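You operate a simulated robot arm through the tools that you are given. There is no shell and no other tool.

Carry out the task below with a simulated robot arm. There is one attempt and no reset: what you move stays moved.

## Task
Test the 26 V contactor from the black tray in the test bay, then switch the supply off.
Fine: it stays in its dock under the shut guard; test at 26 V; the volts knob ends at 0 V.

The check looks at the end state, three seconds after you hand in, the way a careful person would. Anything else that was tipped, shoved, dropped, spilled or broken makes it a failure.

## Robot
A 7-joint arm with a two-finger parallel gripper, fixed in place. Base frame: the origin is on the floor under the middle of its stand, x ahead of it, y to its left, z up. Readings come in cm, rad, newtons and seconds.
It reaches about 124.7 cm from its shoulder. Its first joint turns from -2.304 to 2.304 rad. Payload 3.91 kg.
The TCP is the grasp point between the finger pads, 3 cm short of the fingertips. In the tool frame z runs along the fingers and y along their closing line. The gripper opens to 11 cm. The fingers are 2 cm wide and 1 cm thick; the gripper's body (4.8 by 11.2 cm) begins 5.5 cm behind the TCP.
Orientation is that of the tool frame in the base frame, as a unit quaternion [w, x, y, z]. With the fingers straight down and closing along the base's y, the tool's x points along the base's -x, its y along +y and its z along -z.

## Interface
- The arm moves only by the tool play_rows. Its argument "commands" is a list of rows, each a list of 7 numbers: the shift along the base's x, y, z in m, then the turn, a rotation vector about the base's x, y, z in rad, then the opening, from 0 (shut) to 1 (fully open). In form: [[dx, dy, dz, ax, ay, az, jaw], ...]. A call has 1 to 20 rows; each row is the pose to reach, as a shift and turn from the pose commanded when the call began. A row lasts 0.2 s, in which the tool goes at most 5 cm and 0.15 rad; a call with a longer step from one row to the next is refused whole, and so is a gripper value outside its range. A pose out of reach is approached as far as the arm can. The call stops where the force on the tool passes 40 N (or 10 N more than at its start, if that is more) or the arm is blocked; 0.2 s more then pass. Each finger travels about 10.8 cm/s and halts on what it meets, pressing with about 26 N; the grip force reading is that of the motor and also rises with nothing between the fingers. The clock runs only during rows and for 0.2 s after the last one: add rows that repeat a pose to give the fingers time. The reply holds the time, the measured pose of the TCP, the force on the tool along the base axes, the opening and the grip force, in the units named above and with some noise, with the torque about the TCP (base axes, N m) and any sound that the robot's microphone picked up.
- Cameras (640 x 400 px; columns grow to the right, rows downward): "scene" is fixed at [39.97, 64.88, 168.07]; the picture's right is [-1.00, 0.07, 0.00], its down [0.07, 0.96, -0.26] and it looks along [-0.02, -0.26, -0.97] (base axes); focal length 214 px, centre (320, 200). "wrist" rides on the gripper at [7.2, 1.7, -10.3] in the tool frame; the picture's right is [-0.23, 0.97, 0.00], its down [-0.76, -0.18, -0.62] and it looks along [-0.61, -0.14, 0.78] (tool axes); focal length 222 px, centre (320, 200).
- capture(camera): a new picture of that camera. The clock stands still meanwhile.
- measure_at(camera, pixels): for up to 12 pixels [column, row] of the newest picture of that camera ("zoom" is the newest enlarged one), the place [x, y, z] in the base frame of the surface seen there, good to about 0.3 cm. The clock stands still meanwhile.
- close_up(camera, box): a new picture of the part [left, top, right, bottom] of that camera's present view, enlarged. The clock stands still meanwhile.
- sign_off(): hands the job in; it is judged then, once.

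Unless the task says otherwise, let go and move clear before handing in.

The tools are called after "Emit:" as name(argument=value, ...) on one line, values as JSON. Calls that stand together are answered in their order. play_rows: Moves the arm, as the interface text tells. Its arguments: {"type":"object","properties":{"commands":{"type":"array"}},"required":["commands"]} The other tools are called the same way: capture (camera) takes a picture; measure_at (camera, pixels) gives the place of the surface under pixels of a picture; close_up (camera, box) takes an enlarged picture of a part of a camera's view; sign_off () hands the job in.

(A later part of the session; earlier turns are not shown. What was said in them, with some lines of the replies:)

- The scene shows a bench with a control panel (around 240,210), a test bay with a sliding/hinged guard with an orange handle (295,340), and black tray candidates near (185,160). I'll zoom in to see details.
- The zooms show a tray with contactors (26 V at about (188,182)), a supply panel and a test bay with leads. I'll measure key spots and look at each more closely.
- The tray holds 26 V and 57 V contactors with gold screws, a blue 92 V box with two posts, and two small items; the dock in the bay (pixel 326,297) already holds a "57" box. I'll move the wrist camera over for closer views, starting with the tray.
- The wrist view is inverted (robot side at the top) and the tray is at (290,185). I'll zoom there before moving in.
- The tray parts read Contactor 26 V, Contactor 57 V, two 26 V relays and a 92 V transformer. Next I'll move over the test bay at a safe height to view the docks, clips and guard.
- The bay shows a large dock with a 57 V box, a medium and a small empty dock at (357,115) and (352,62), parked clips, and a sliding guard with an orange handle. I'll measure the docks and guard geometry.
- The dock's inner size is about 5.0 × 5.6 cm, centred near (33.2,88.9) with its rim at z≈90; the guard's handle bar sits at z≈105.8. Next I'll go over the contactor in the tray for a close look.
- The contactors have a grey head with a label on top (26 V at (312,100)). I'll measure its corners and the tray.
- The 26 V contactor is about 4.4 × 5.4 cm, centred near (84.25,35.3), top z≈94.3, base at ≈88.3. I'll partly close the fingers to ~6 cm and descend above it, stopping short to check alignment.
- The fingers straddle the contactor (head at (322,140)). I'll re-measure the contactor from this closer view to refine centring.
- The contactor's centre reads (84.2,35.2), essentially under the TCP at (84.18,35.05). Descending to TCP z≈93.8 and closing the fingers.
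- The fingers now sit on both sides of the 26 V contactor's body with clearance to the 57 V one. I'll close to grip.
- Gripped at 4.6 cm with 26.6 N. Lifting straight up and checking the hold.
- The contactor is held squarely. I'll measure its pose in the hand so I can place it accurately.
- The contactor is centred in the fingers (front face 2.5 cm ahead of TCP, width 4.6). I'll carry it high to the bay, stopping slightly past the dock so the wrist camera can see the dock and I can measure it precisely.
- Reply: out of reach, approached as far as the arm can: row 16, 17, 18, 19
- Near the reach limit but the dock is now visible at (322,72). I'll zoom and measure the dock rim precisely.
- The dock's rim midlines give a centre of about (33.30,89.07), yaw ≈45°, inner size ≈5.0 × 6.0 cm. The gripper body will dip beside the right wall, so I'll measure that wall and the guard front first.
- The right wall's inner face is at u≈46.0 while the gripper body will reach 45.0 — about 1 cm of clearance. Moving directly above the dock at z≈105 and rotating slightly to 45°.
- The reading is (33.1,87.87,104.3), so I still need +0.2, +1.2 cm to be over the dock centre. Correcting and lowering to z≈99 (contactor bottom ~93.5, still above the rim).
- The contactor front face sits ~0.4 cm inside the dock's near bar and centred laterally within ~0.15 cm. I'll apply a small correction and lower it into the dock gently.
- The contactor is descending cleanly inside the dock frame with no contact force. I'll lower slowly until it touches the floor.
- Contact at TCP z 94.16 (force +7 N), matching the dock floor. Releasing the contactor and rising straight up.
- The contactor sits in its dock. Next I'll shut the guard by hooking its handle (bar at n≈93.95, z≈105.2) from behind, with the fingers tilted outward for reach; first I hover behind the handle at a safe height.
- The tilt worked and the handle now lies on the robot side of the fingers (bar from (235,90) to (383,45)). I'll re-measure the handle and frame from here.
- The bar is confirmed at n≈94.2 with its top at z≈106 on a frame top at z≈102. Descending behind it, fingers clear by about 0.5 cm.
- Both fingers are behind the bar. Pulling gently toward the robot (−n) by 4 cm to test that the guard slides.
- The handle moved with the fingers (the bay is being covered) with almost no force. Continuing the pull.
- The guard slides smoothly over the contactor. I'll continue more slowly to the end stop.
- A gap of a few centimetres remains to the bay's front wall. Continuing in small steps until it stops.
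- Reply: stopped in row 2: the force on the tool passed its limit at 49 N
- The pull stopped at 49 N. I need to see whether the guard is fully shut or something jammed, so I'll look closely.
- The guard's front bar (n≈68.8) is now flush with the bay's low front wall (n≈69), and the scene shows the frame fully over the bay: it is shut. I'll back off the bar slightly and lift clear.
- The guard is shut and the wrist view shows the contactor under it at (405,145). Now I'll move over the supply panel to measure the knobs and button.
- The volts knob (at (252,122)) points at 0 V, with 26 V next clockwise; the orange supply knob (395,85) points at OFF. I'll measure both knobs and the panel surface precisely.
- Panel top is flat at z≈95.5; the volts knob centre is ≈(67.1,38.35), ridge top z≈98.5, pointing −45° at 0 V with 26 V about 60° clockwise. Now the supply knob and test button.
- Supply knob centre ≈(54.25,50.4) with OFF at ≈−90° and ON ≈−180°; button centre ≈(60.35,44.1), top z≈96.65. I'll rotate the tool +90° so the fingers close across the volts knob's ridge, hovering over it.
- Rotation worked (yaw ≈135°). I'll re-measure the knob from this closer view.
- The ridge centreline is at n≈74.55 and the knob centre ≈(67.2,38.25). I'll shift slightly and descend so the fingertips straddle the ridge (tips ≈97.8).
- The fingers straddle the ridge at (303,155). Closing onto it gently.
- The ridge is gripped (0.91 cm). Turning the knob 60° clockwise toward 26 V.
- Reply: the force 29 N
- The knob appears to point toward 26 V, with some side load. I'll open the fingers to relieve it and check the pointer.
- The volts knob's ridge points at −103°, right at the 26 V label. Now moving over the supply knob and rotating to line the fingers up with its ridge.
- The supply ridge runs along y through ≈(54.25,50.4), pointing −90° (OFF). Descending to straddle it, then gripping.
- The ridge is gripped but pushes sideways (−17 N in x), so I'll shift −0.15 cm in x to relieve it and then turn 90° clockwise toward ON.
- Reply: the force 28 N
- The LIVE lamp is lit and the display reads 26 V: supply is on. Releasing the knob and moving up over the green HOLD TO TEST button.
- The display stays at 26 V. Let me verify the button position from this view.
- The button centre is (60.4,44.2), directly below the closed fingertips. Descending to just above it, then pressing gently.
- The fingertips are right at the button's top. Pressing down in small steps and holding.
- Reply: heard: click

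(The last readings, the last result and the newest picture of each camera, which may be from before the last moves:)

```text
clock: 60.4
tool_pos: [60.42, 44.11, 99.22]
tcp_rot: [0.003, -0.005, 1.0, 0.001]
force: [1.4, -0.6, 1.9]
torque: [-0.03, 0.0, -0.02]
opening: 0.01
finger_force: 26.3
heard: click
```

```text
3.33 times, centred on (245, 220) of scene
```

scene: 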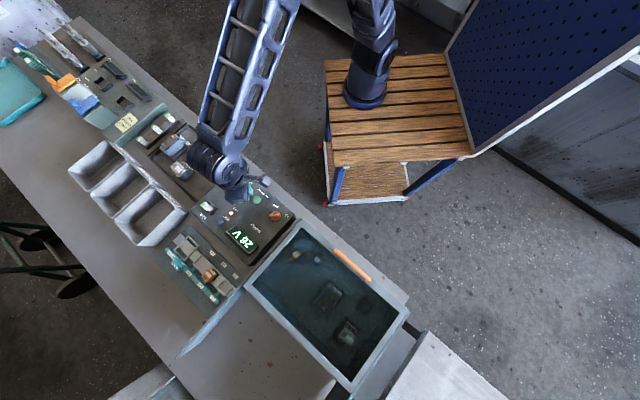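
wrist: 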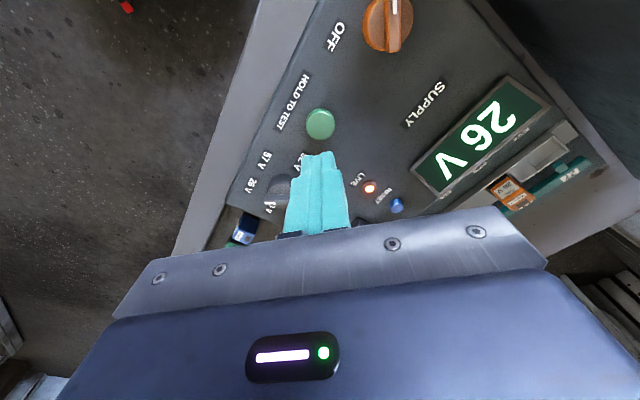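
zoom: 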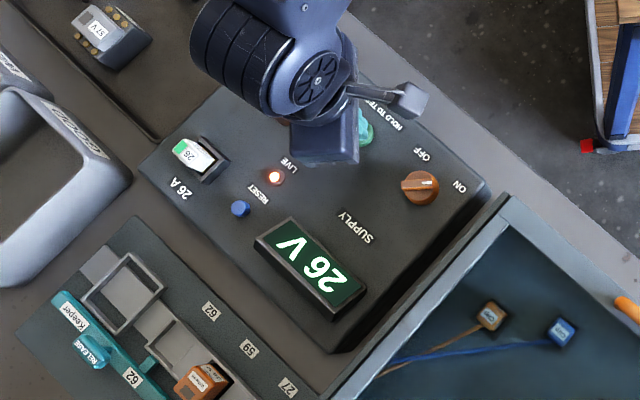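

A click was heard with light contact. I'll press a bit deeper and hold for several seconds to see if the display reports a result.

Emit:
play_rows(commands=[[0, 0, -0.001, 0, 0, 0, 0], [0, 0, -0.002, 0, 0, 0, 0], [0, 0, -0.002, 0, 0, 0, 0], [0, 0, -0.002, 0, 0, 0, 0], [0, 0, -0.002, 0, 0, 0, 0], [0, 0, -0.002, 0, 0, 0, 0], [0, 0, -0.002, 0, 0, 0, 0], [0, 0, -0.002, 0, 0, 0, 0]])

Emit:
capture(camera="scene")

Emit:
close_up(camera="scene", box=[180, 160, 310, 280])

Emit:
close_up(camera="scene", box=[250, 220, 410, 390])

```text
clock: 62.2
tool_pos: [60.34, 44.14, 99.09]
tcp_rot: [0.003, -0.006, 1.0, 0.001]
force: [1.6, -2.2, 9.2]
torque: [-0.03, -0.03, 0.02]
opening: 0.0
finger_force: 26.0
```

```text
taken
```

scene: 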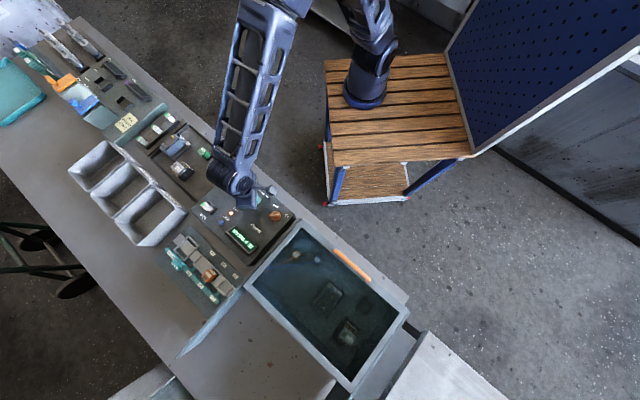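

```text
3.33 times, centred on (245, 220) of scene
```

zoom: 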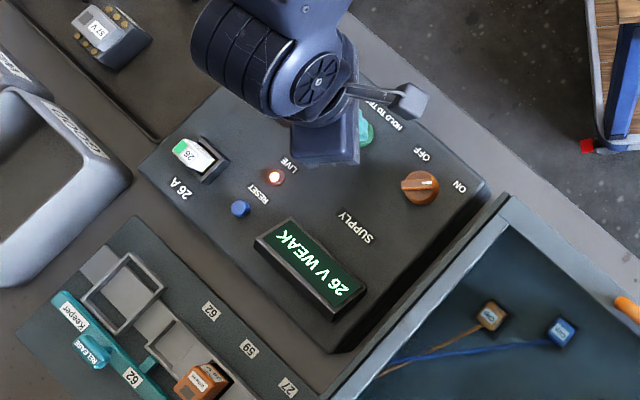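

```text
2.35 times, centred on (330, 305) of scene
```

zoom: 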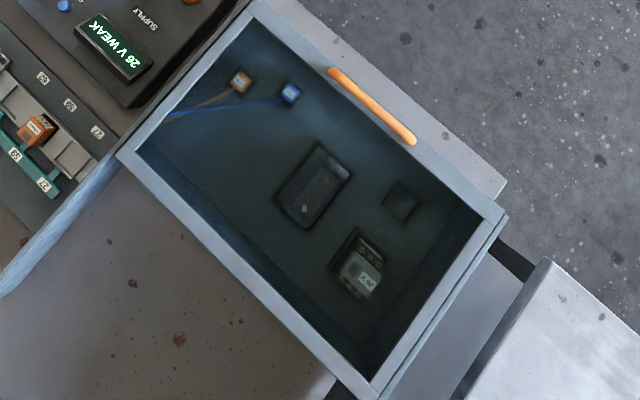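

The display now reads "26 V WEAK" — a test result. I'll hold a little longer to make sure the reading is final before releasing.

Emit:
play_rows(commands=[[0, 0, 0, 0, 0, 0, 0], [0, 0, 0, 0, 0, 0, 0], [0, 0, 0, 0, 0, 0, 0], [0, 0, 0, 0, 0, 0, 0], [0, 0, 0, 0, 0, 0, 0], [0, 0, 0, 0, 0, 0, 0], [0, 0, 0, 0, 0, 0, 0], [0, 0, 0, 0, 0, 0, 0]])

Emit:
close_up(camera="scene", box=[180, 160, 310, 280])

```text
clock: 64.0
tool_pos: [60.36, 44.17, 99.17]
tcp_rot: [0.002, -0.006, 1.0, 0.001]
force: [1.4, 0.3, 8.4]
torque: [-0.03, 0.03, 0.0]
opening: 0.01
finger_force: 26.1
```

```text
3.33 times, centred on (245, 220) of scene
```

zoom: 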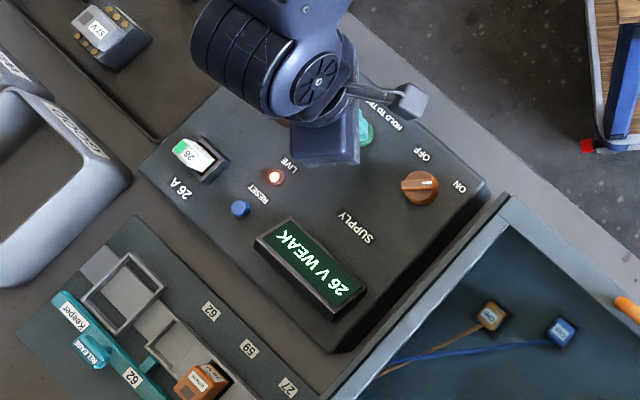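

The result "26 V WEAK" holds steady. Releasing the button, rising, and returning over the supply knob to switch it off.

Emit:
play_rows(commands=[[0, 0, 0.01, 0, 0, 0, 0], [0, 0, 0.04, 0, 0, 0, 0], [0, 0, 0.075, 0, 0, 0, 0.05], [-0.03, 0.03, 0.075, 0, 0, 0, 0.2], [-0.06, 0.06, 0.075, 0, 0, 0, 0.2], [-0.0635, 0.0625, 0.075, 0, 0, 0, 0.2], [-0.0635, 0.0625, 0.075, 0, 0, 0, 0.2]])

Emit:
capture(camera="wrist")

Emit:
close_up(camera="wrist", box=[250, 50, 410, 170])

```text
clock: 65.6
tool_pos: [54.16, 50.46, 106.69]
tcp_rot: [0.002, -0.005, 1.0, 0.001]
force: [0.1, -0.4, 0.4]
torque: [-0.02, -0.02, -0.02]
opening: 2.22
finger_force: 0.0
```

```text
taken
```

wrist: 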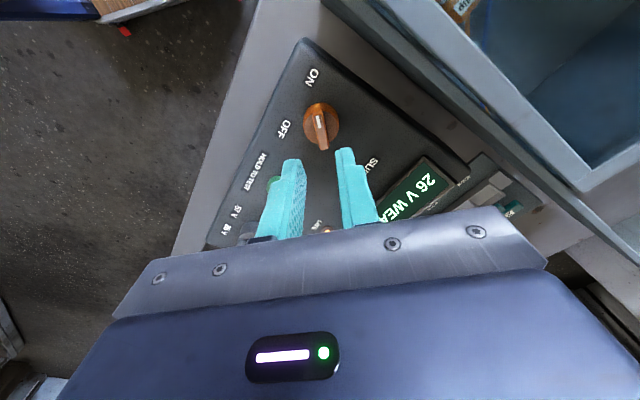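

```text
3.33 times, centred on (330, 110) of wrist
```

zoom: 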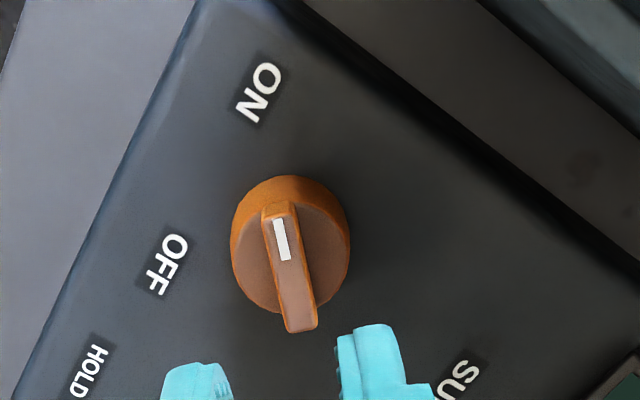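

Emit:
measure_at(camera="zoom", pixels=[[278, 215], [283, 240], [290, 270], [298, 310], [302, 325], [250, 260], [335, 255], [286, 255], [294, 290]])

```text
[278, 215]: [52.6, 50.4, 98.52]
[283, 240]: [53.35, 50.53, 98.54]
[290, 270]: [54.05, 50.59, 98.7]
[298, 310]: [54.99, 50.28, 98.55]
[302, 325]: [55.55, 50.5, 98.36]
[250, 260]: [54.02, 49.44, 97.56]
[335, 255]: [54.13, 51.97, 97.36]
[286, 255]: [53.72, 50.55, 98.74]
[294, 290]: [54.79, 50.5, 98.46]
```

The ridge lies along x at y≈50.48, centre x≈54.07, aligned with the fingers. Descending and gripping.

Emit:
play_rows(commands=[[-0.001, 0, -0.02, 0, 0, 0, 0.2], [-0.001, 0, -0.045, 0, 0, 0, 0.2], [-0.001, 0, -0.0585, 0, 0, 0, 0.2], [-0.001, 0, -0.0585, 0, 0, 0, 0.2], [-0.001, 0, -0.0585, 0, 0, 0, 0.12], [-0.001, 0, -0.0585, 0, 0, 0, 0.05], [-0.001, 0, -0.0585, 0, 0, 0, 0.02], [-0.001, 0, -0.0585, 0, 0, 0, 0.02]])

```text
clock: 67.4
tool_pos: [53.87, 50.46, 100.8]
tcp_rot: [0.003, -0.006, 1.0, 0.002]
force: [1.3, 13.9, -3.1]
torque: [0.36, -0.43, 0.04]
opening: 0.91
finger_force: 44.7
```

Gripped. Shifting slightly to relieve side load and turning 88° counter-clockwise back to OFF.

Emit:
play_rows(commands=[[0.001, 0.001, 0, 0, 0, 0, 0.02], [0.001, 0.001, 0, 0, 0, 0.12, 0.02], [0.001, 0.001, 0, 0, 0, 0.24, 0.02], [0.001, 0.001, 0, 0, 0, 0.36, 0.02], [0.001, 0.001, 0, 0, 0, 0.48, 0.02], [0.001, 0.001, 0, 0, 0, 0.6, 0.02], [0.001, 0.001, 0, 0, 0, 0.72, 0.02], [0.001, 0.001, 0, 0, 0, 0.84, 0.02], [0.001, 0.001, 0, 0, 0, 0.96, 0.02], [0.001, 0.001, 0, 0, 0, 1.08, 0.02], [0.001, 0.001, 0, 0, 0, 1.2, 0.02], [0.001, 0.001, 0, 0, 0, 1.32, 0.02], [0.001, 0.001, 0, 0, 0, 1.44, 0.02], [0.001, 0.001, 0, 0, 0, 1.54, 0.02], [0.001, 0.001, 0, 0, 0, 1.55, 0.02], [0.001, 0.001, 0, 0, 0, 1.55, 0.02]])

Emit:
close_up(camera="scene", box=[180, 160, 310, 280])

Emit:
capture(camera="wrist")

```text
clock: 69.8
tool_pos: [54.06, 50.34, 100.62]
tcp_rot: [0.001, -0.562, 0.827, 0.001]
force: [-6.8, -9.9, 13.0]
torque: [-0.76, 0.39, 0.02]
opening: 0.87
finger_force: 45.2
stopped in row 12: the force on the tool passed its limit at 40 N (the readings are from after the stop); the commanded pose is now the measured one
```

```text
3.33 times, centred on (245, 220) of scene
```

zoom: 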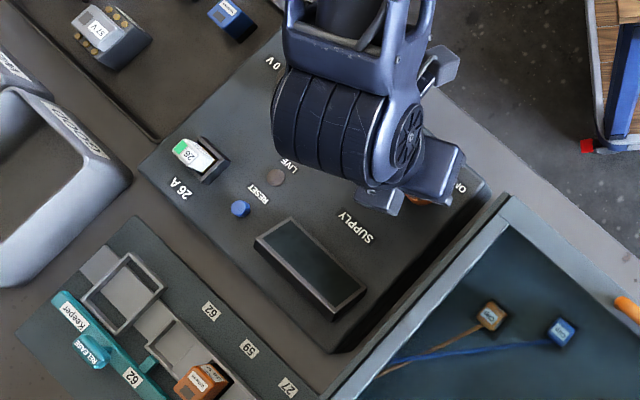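

```text
taken
```

wrist: 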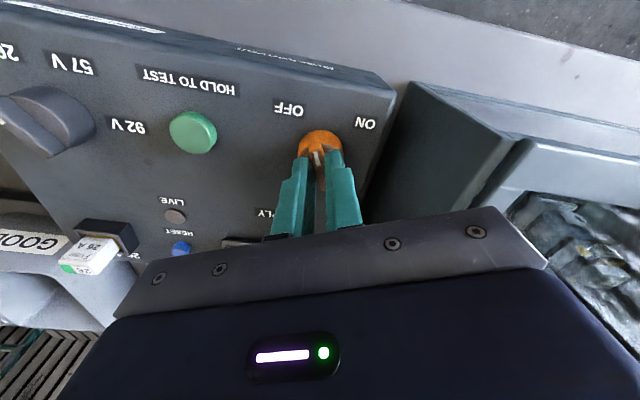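

The lamp and display are off, but the turn stopped ~21° short because of side load. I'll re-grip with a slight correction and finish the turn to OFF.

Emit:
play_rows(commands=[[0, 0, 0.001, 0, 0, 0, 0.08], [0, 0, 0.001, 0, 0, 0, 0.15], [0, 0, 0.002, 0, 0, 0, 0.15], [0, 0, 0.002, 0, 0, 0, 0.15]])

Emit:
close_up(camera="wrist", box=[250, 90, 400, 210])

```text
clock: 70.8
tool_pos: [54.08, 50.41, 101.01]
tcp_rot: [0.001, -0.563, 0.827, 0.002]
force: [0.3, 0.3, 0.4]
torque: [0.01, 0.0, -0.02]
opening: 1.68
finger_force: 0.1
```

```text
3.33 times, centred on (325, 150) of wrist
```

zoom: 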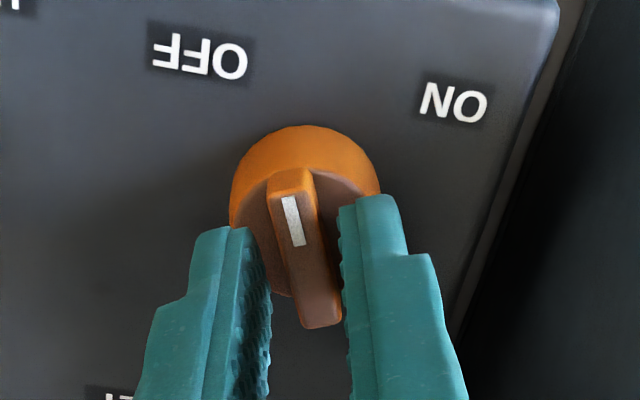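

The ridge sits slightly toward the right finger, so I'll shift −0.12 cm in x, re-close, and rotate the remaining ~21°.

Emit:
play_rows(commands=[[-0.0012, 0.0004, -0.001, 0, 0, 0, 0.15], [-0.0012, 0.0004, -0.001, 0, 0, 0, 0.08], [-0.0012, 0.0004, -0.001, 0, 0, 0, 0.03], [-0.0012, 0.0004, -0.001, 0, 0, 0, 0.02], [-0.0012, 0.0004, -0.001, 0, 0, 0.08, 0.02], [-0.0012, 0.0004, -0.001, 0, 0, 0.16, 0.02], [-0.0012, 0.0004, -0.001, 0, 0, 0.24, 0.02], [-0.0012, 0.0004, -0.001, 0, 0, 0.32, 0.02], [-0.0012, 0.0004, -0.001, 0, 0, 0.38, 0.02], [-0.0012, 0.0004, -0.001, 0, 0, 0.38, 0.02]])

Emit:
capture(camera="wrist")

```text
clock: 73.0
tool_pos: [54.08, 50.43, 100.88]
tcp_rot: [-0.002, 0.708, -0.706, -0.002]
force: [30.6, -0.1, 15.5]
torque: [-0.87, -0.81, -0.08]
opening: 0.88
finger_force: 45.3
```

```text
taken
```

wrist: 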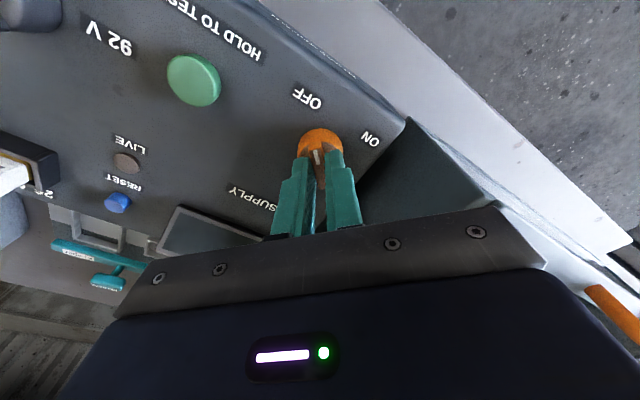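

The tool yaw is now 90°, matching OFF. Releasing and rising to check the pointer.

Emit:
play_rows(commands=[[0, 0, 0, 0, 0, 0, 0.08], [0, 0, 0, 0, 0, 0, 0.2], [0, 0, 0, 0, 0, 0, 0.2], [0, 0, 0.03, 0, 0, 0, 0.2], [0, 0, 0.06, 0, 0, 0, 0.2], [0, 0, 0.06, 0, 0, 0, 0.2]])

Emit:
capture(camera="wrist")

Emit:
close_up(camera="wrist", box=[250, 50, 410, 170])

```text
clock: 74.4
tool_pos: [54.05, 50.41, 106.7]
tcp_rot: [-0.001, 0.709, -0.705, -0.002]
force: [-0.9, 0.1, 0.2]
torque: [0.0, 0.03, 0.02]
opening: 2.24
finger_force: 0.0
```

```text
taken
```

wrist: 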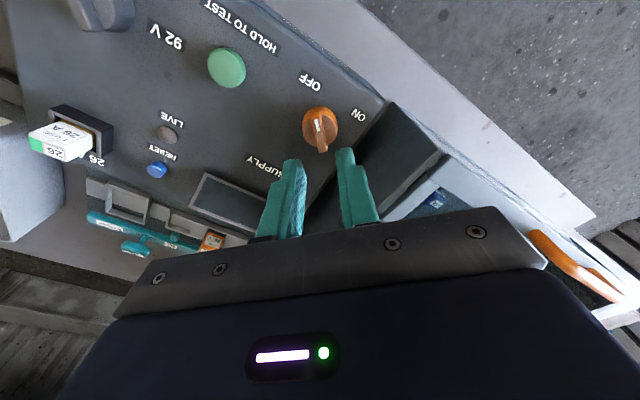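

```text
3.33 times, centred on (330, 110) of wrist
```

zoom: 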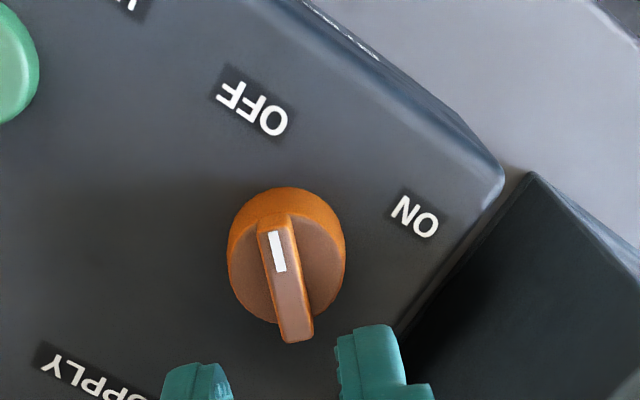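

Emit:
measure_at(camera="zoom", pixels=[[270, 225], [275, 245], [280, 265], [287, 295], [297, 335], [245, 265], [330, 255], [250, 108], [415, 215], [292, 315], [284, 280]])

Emit:
close_up(camera="scene", box=[180, 160, 310, 280])

```text
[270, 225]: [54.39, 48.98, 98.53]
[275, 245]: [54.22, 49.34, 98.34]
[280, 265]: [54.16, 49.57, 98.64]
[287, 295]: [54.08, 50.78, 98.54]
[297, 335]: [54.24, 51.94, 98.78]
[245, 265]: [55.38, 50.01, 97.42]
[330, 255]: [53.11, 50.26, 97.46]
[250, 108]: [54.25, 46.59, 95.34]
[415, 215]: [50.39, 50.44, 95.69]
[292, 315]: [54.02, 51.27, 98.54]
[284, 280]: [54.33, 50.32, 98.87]
```

```text
3.33 times, centred on (245, 220) of scene
```

zoom: 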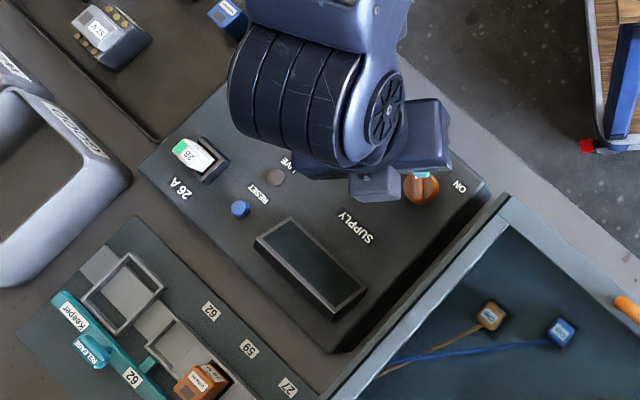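

The supply points at OFF (≈−88°), lamp and display dark. Now moving to the volts knob to return it to 0 V.

Emit:
play_rows(commands=[[0.026, -0.0245, 0.01, 0, 0, -0.05, 0.2], [0.052, -0.049, 0.01, 0, 0, -0.1, 0.2], [0.078, -0.0735, 0.01, 0, 0, -0.15, 0.2], [0.104, -0.098, 0.01, 0, 0, -0.2, 0.2], [0.1305, -0.123, 0.01, 0, 0, -0.24, 0.2], [0.1305, -0.123, 0.0, 0, 0, -0.24, 0.2], [0.1305, -0.123, 0.0, 0, 0, -0.24, 0.2]])

Emit:
capture(camera="wrist")

Emit:
close_up(camera="wrist", box=[240, 50, 400, 170])

```text
clock: 76.0
tool_pos: [67.05, 38.2, 106.68]
tcp_rot: [0.001, -0.619, 0.786, 0.002]
force: [0.8, -0.1, 0.4]
torque: [0.0, 0.01, -0.01]
opening: 2.21
finger_force: 0.0
```

```text
taken
```

wrist: 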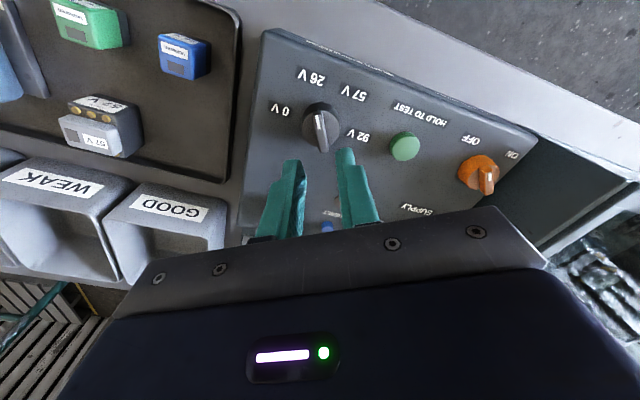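

```text
3.33 times, centred on (320, 110) of wrist
```

zoom: 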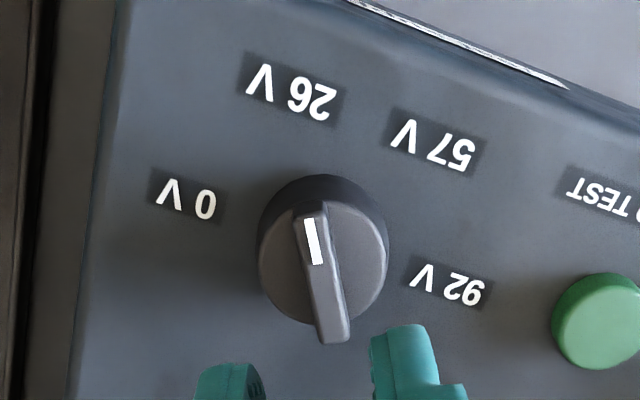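

Emit:
measure_at(camera="zoom", pixels=[[308, 220], [313, 245], [320, 270], [328, 300], [337, 335], [273, 260], [372, 255], [316, 258], [324, 285]])

```text
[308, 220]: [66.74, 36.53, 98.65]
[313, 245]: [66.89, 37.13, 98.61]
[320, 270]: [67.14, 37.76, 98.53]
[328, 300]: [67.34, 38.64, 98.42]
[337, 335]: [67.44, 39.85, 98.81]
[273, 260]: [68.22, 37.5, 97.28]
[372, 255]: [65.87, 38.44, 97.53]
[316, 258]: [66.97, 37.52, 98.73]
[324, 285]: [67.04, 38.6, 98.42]
```

The ridge centre is ≈(67.1,38.2) at −102°, matching the fingers. Descending and gripping.

Emit:
play_rows(commands=[[0.0008, -0.0004, -0.02, 0, 0, 0.015, 0.2], [0.0008, -0.0004, -0.045, 0, 0, 0.015, 0.2], [0.0008, -0.0004, -0.058, 0, 0, 0.015, 0.2], [0.0008, -0.0004, -0.058, 0, 0, 0.015, 0.2], [0.0008, -0.0004, -0.058, 0, 0, 0.015, 0.12], [0.0008, -0.0004, -0.058, 0, 0, 0.015, 0.05], [0.0008, -0.0004, -0.058, 0, 0, 0.015, 0.02], [0.0008, -0.0004, -0.058, 0, 0, 0.015, 0.02]])

```text
clock: 77.8
tool_pos: [67.1, 38.06, 100.93]
tcp_rot: [0.001, -0.625, 0.781, 0.002]
force: [-21.9, 0.5, -3.0]
torque: [0.05, 0.59, 0.01]
opening: 0.91
finger_force: 45.1
```

Relieving the side load (−0.15 cm in x) and turning 59° counter-clockwise back to 0 V.

Emit:
play_rows(commands=[[-0.0015, 0.0005, 0, 0, 0, 0, 0.02], [-0.0015, 0.0005, 0, 0, 0, 0.1, 0.02], [-0.0015, 0.0005, 0, 0, 0, 0.2, 0.02], [-0.0015, 0.0005, 0, 0, 0, 0.3, 0.02], [-0.0013, 0.0006, 0, 0, 0, 0.4, 0.02], [-0.001, 0.0007, 0, 0, 0, 0.5, 0.02], [-0.0008, 0.0008, 0, 0, 0, 0.6, 0.02], [-0.0006, 0.0009, 0, 0, 0, 0.7, 0.02], [-0.0004, 0.001, 0, 0, 0, 0.8, 0.02], [-0.0002, 0.001, 0, 0, 0, 0.9, 0.02], [0, 0.001, 0, 0, 0, 1.0, 0.02], [0, 0.001, 0, 0, 0, 1.03, 0.02], [0, 0.001, 0, 0, 0, 1.03, 0.02]])

Emit:
capture(camera="wrist")

```text
clock: 80.6
tool_pos: [67.2, 38.27, 101.04]
tcp_rot: [0.0, 0.928, -0.372, -0.002]
force: [19.4, 2.3, 8.7]
torque: [0.32, -0.31, -0.33]
opening: 0.86
finger_force: 45.1
```

```text
taken
```

wrist: 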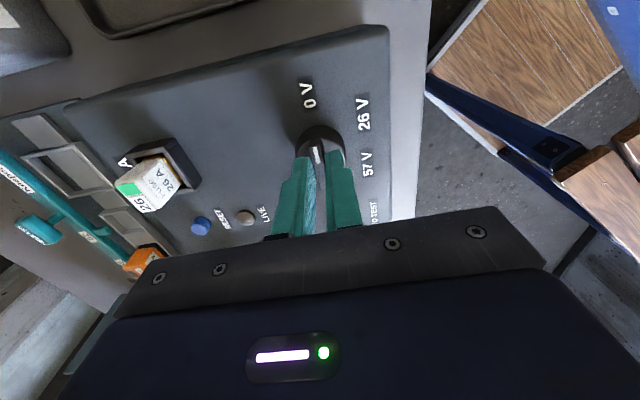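

Yaw is now ≈136°, matching the original 0 V grip. Releasing and rising to verify the pointer.

Emit:
play_rows(commands=[[0, 0, 0, 0, 0, 0, 0.08], [0, 0, 0, 0, 0, 0, 0.2], [0, 0, 0, 0, 0, 0, 0.2], [0, 0, 0.03, 0, 0, 0, 0.2], [0, 0, 0.06, 0, 0, 0, 0.2], [0, 0, 0.06, 0, 0, 0, 0.2]])

Emit:
capture(camera="wrist")

Emit:
close_up(camera="wrist", box=[280, 50, 390, 180])

```text
clock: 82.0
tool_pos: [66.97, 38.01, 106.97]
tcp_rot: [0.0, 0.928, -0.372, -0.001]
force: [-1.1, 0.6, -0.1]
torque: [0.0, -0.02, 0.02]
opening: 2.21
finger_force: 0.0
```

```text
taken
```

wrist: 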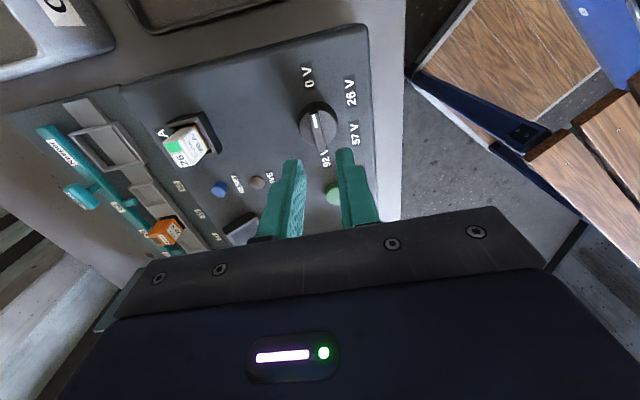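

```text
3.08 times, centred on (335, 115) of wrist
```

zoom: 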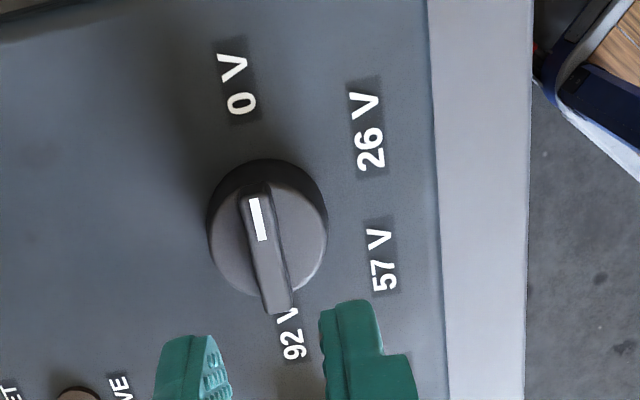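

Emit:
measure_at(camera="zoom", pixels=[[254, 200], [258, 225], [265, 255], [273, 285], [278, 308], [218, 245], [315, 230], [240, 80], [365, 130], [262, 240], [270, 270]])

Emit:
play_rows(commands=[[-0.02, -0.02, 0.03, 0, 0, -0.12, 0.2], [-0.05, -0.03, 0.07, 0, 0, -0.24, 0.2], [-0.09, -0.04, 0.11, 0, 0, -0.36, 0.2], [-0.13, -0.05, 0.15, 0, 0, -0.48, 0.2], [-0.17, -0.05, 0.18, 0, 0, -0.6, 0.2], [-0.21, -0.05, 0.2, 0, 0, -0.72, 0.2], [-0.25, -0.05, 0.22, 0, 0, -0.84, 0.2], [-0.29, -0.05, 0.23, 0, 0, -0.96, 0.2], [-0.3, -0.05, 0.23, 0, 0, -1.08, 0.2], [-0.3, -0.05, 0.23, 0, 0, -1.2, 0.2], [-0.3, -0.05, 0.23, 0, 0, -1.2, 0.2]])

Emit:
capture(camera="scene")

Emit:
close_up(camera="scene", box=[220, 165, 300, 235])

Emit:
close_up(camera="scene", box=[170, 210, 420, 400])

Emit:
close_up(camera="scene", box=[100, 90, 260, 220])

```text
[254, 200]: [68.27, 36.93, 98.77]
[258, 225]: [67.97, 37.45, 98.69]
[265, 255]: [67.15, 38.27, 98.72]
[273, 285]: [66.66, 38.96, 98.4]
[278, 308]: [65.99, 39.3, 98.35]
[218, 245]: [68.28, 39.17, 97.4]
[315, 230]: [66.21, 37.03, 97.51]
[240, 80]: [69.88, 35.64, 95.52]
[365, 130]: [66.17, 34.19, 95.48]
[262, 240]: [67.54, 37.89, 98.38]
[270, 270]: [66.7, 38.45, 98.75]
```

```text
refused: row 2 steps farther than a row can; nothing moved
```

```text
taken
```

scene: 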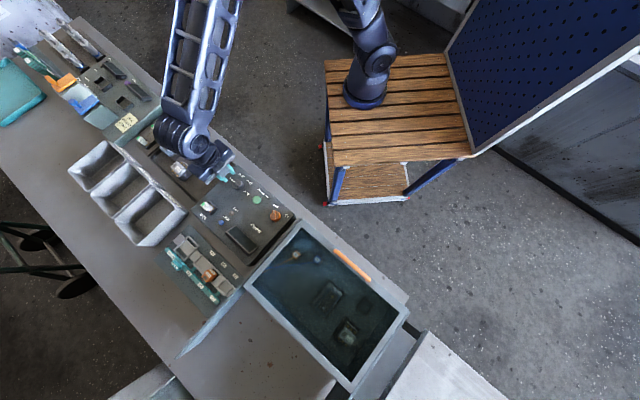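

```text
5.71 times, centred on (260, 200) of scene
```

zoom: 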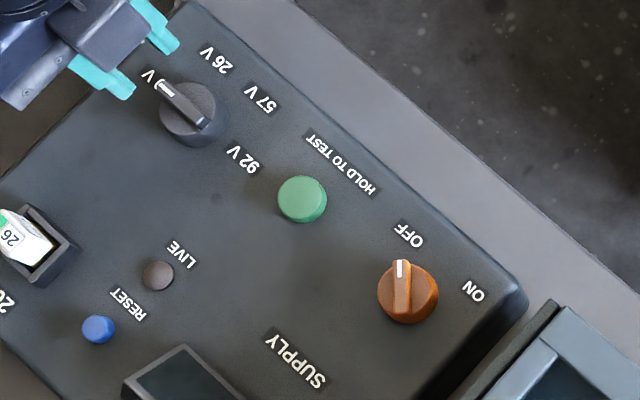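

```text
2.11 times, centred on (295, 305) of scene
```

zoom: 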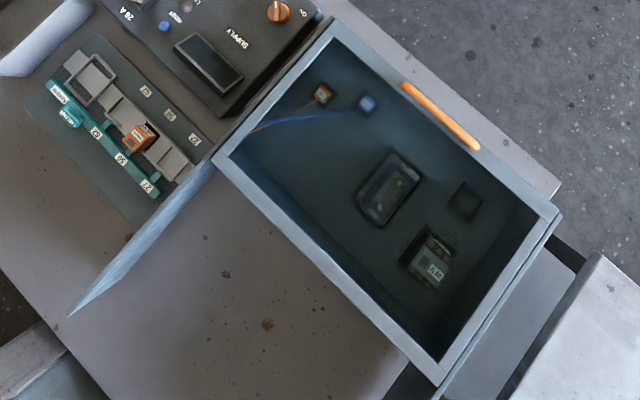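

```text
3.08 times, centred on (180, 155) of scene
```

zoom: 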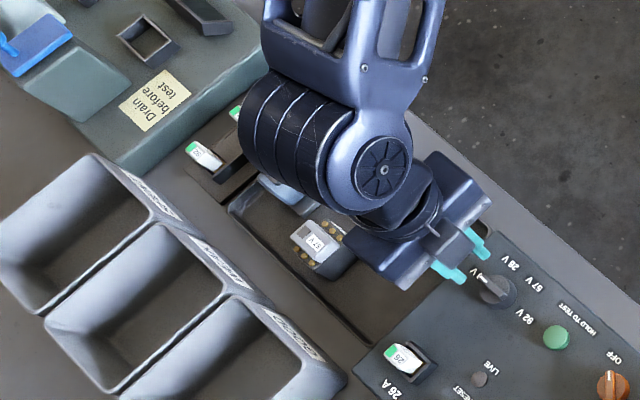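

The volts knob points at −46°, i.e. 0 V, and the supply is OFF with the guard shut. The retreat was refused for step length, so I'll rise with smaller steps and check the whole scene.

Emit:
play_rows(commands=[[0, 0, 0.04, 0, 0, 0, 0.2], [0, 0, 0.08, 0, 0, 0, 0.2], [0, 0, 0.12, 0, 0, 0, 0.2], [0, 0, 0.16, 0, 0, -0.1, 0.2], [-0.03, 0, 0.19, 0, 0, -0.2, 0.2], [-0.06, 0, 0.22, 0, 0, -0.3, 0.2], [-0.1, 0, 0.23, 0, 0, -0.4, 0.2], [-0.14, 0, 0.23, 0, 0, -0.5, 0.2], [-0.18, 0, 0.23, 0, 0, -0.6, 0.2], [-0.22, 0, 0.23, 0, 0, -0.7, 0.2], [-0.26, 0, 0.23, 0, 0, -0.8, 0.2], [-0.3, 0, 0.23, 0, 0, -0.9, 0.2], [-0.3, 0, 0.23, 0, 0, -0.9, 0.2]])

Emit:
capture(camera="scene")

Emit:
close_up(camera="scene", box=[100, 90, 260, 220])

Emit:
close_up(camera="scene", box=[220, 165, 300, 235])

Emit:
close_up(camera="scene", box=[310, 270, 390, 350])

```text
clock: 84.8
tool_pos: [36.93, 38.25, 129.89]
tcp_rot: [0.001, -0.674, 0.739, 0.002]
force: [0.5, -0.3, -0.3]
torque: [-0.03, 0.01, 0.03]
opening: 2.19
finger_force: 0.1
```

```text
taken
```

scene: 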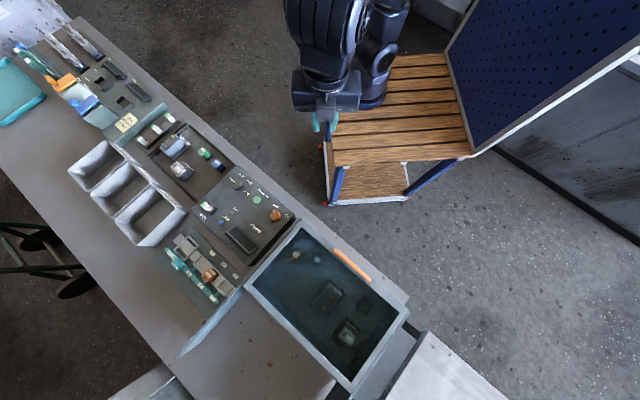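

```text
3.08 times, centred on (180, 155) of scene
```

zoom: 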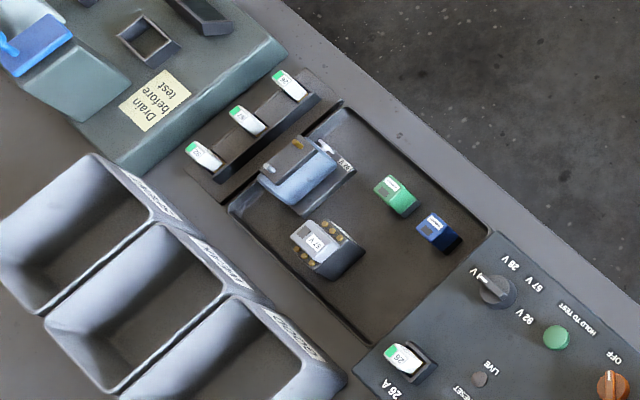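

```text
5.71 times, centred on (260, 200) of scene
```

zoom: 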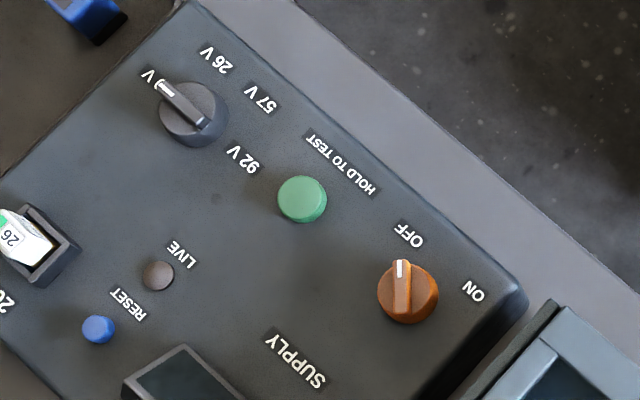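

```text
5.00 times, centred on (350, 310) of scene
```

zoom: 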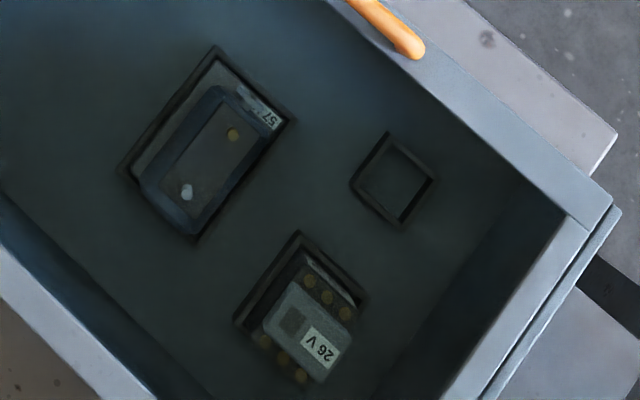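

All checks look right: the 26 V contactor sits in its dock under the shut guard (zoom (310,330)), the test gave "26 V WEAK". The supply knob points at OFF with lamp and display dark, the volts knob is at 0 V, the other parts are undisturbed, and the arm is clear. Handing in.

Emit:
sign_off()

```text
The job is handed in.
```

I tested the 26 V contactor in the bay at 26 V, and the supply display read "26 V WEAK". The reading held while I kept the test button pressed and was still showing after I let go.

- **Contactor:** it is still seated in its dock, with the guard shut over it.
- **Supply:** the supply knob points at OFF, and the live lamp and display are dark. The volts knob is back at 0 V.
- **Everything else:** nothing else appears moved in the final pictures. The 57 V box in its dock and the parked clips were left untouched.
- **Force stops:** two moves hit the force limit. One was when the guard reached its end stop. The other was partway through turning the supply off, so I re-gripped the knob and finished that turn.

The arm has let go and is clear of the bench, and the job is handed in.
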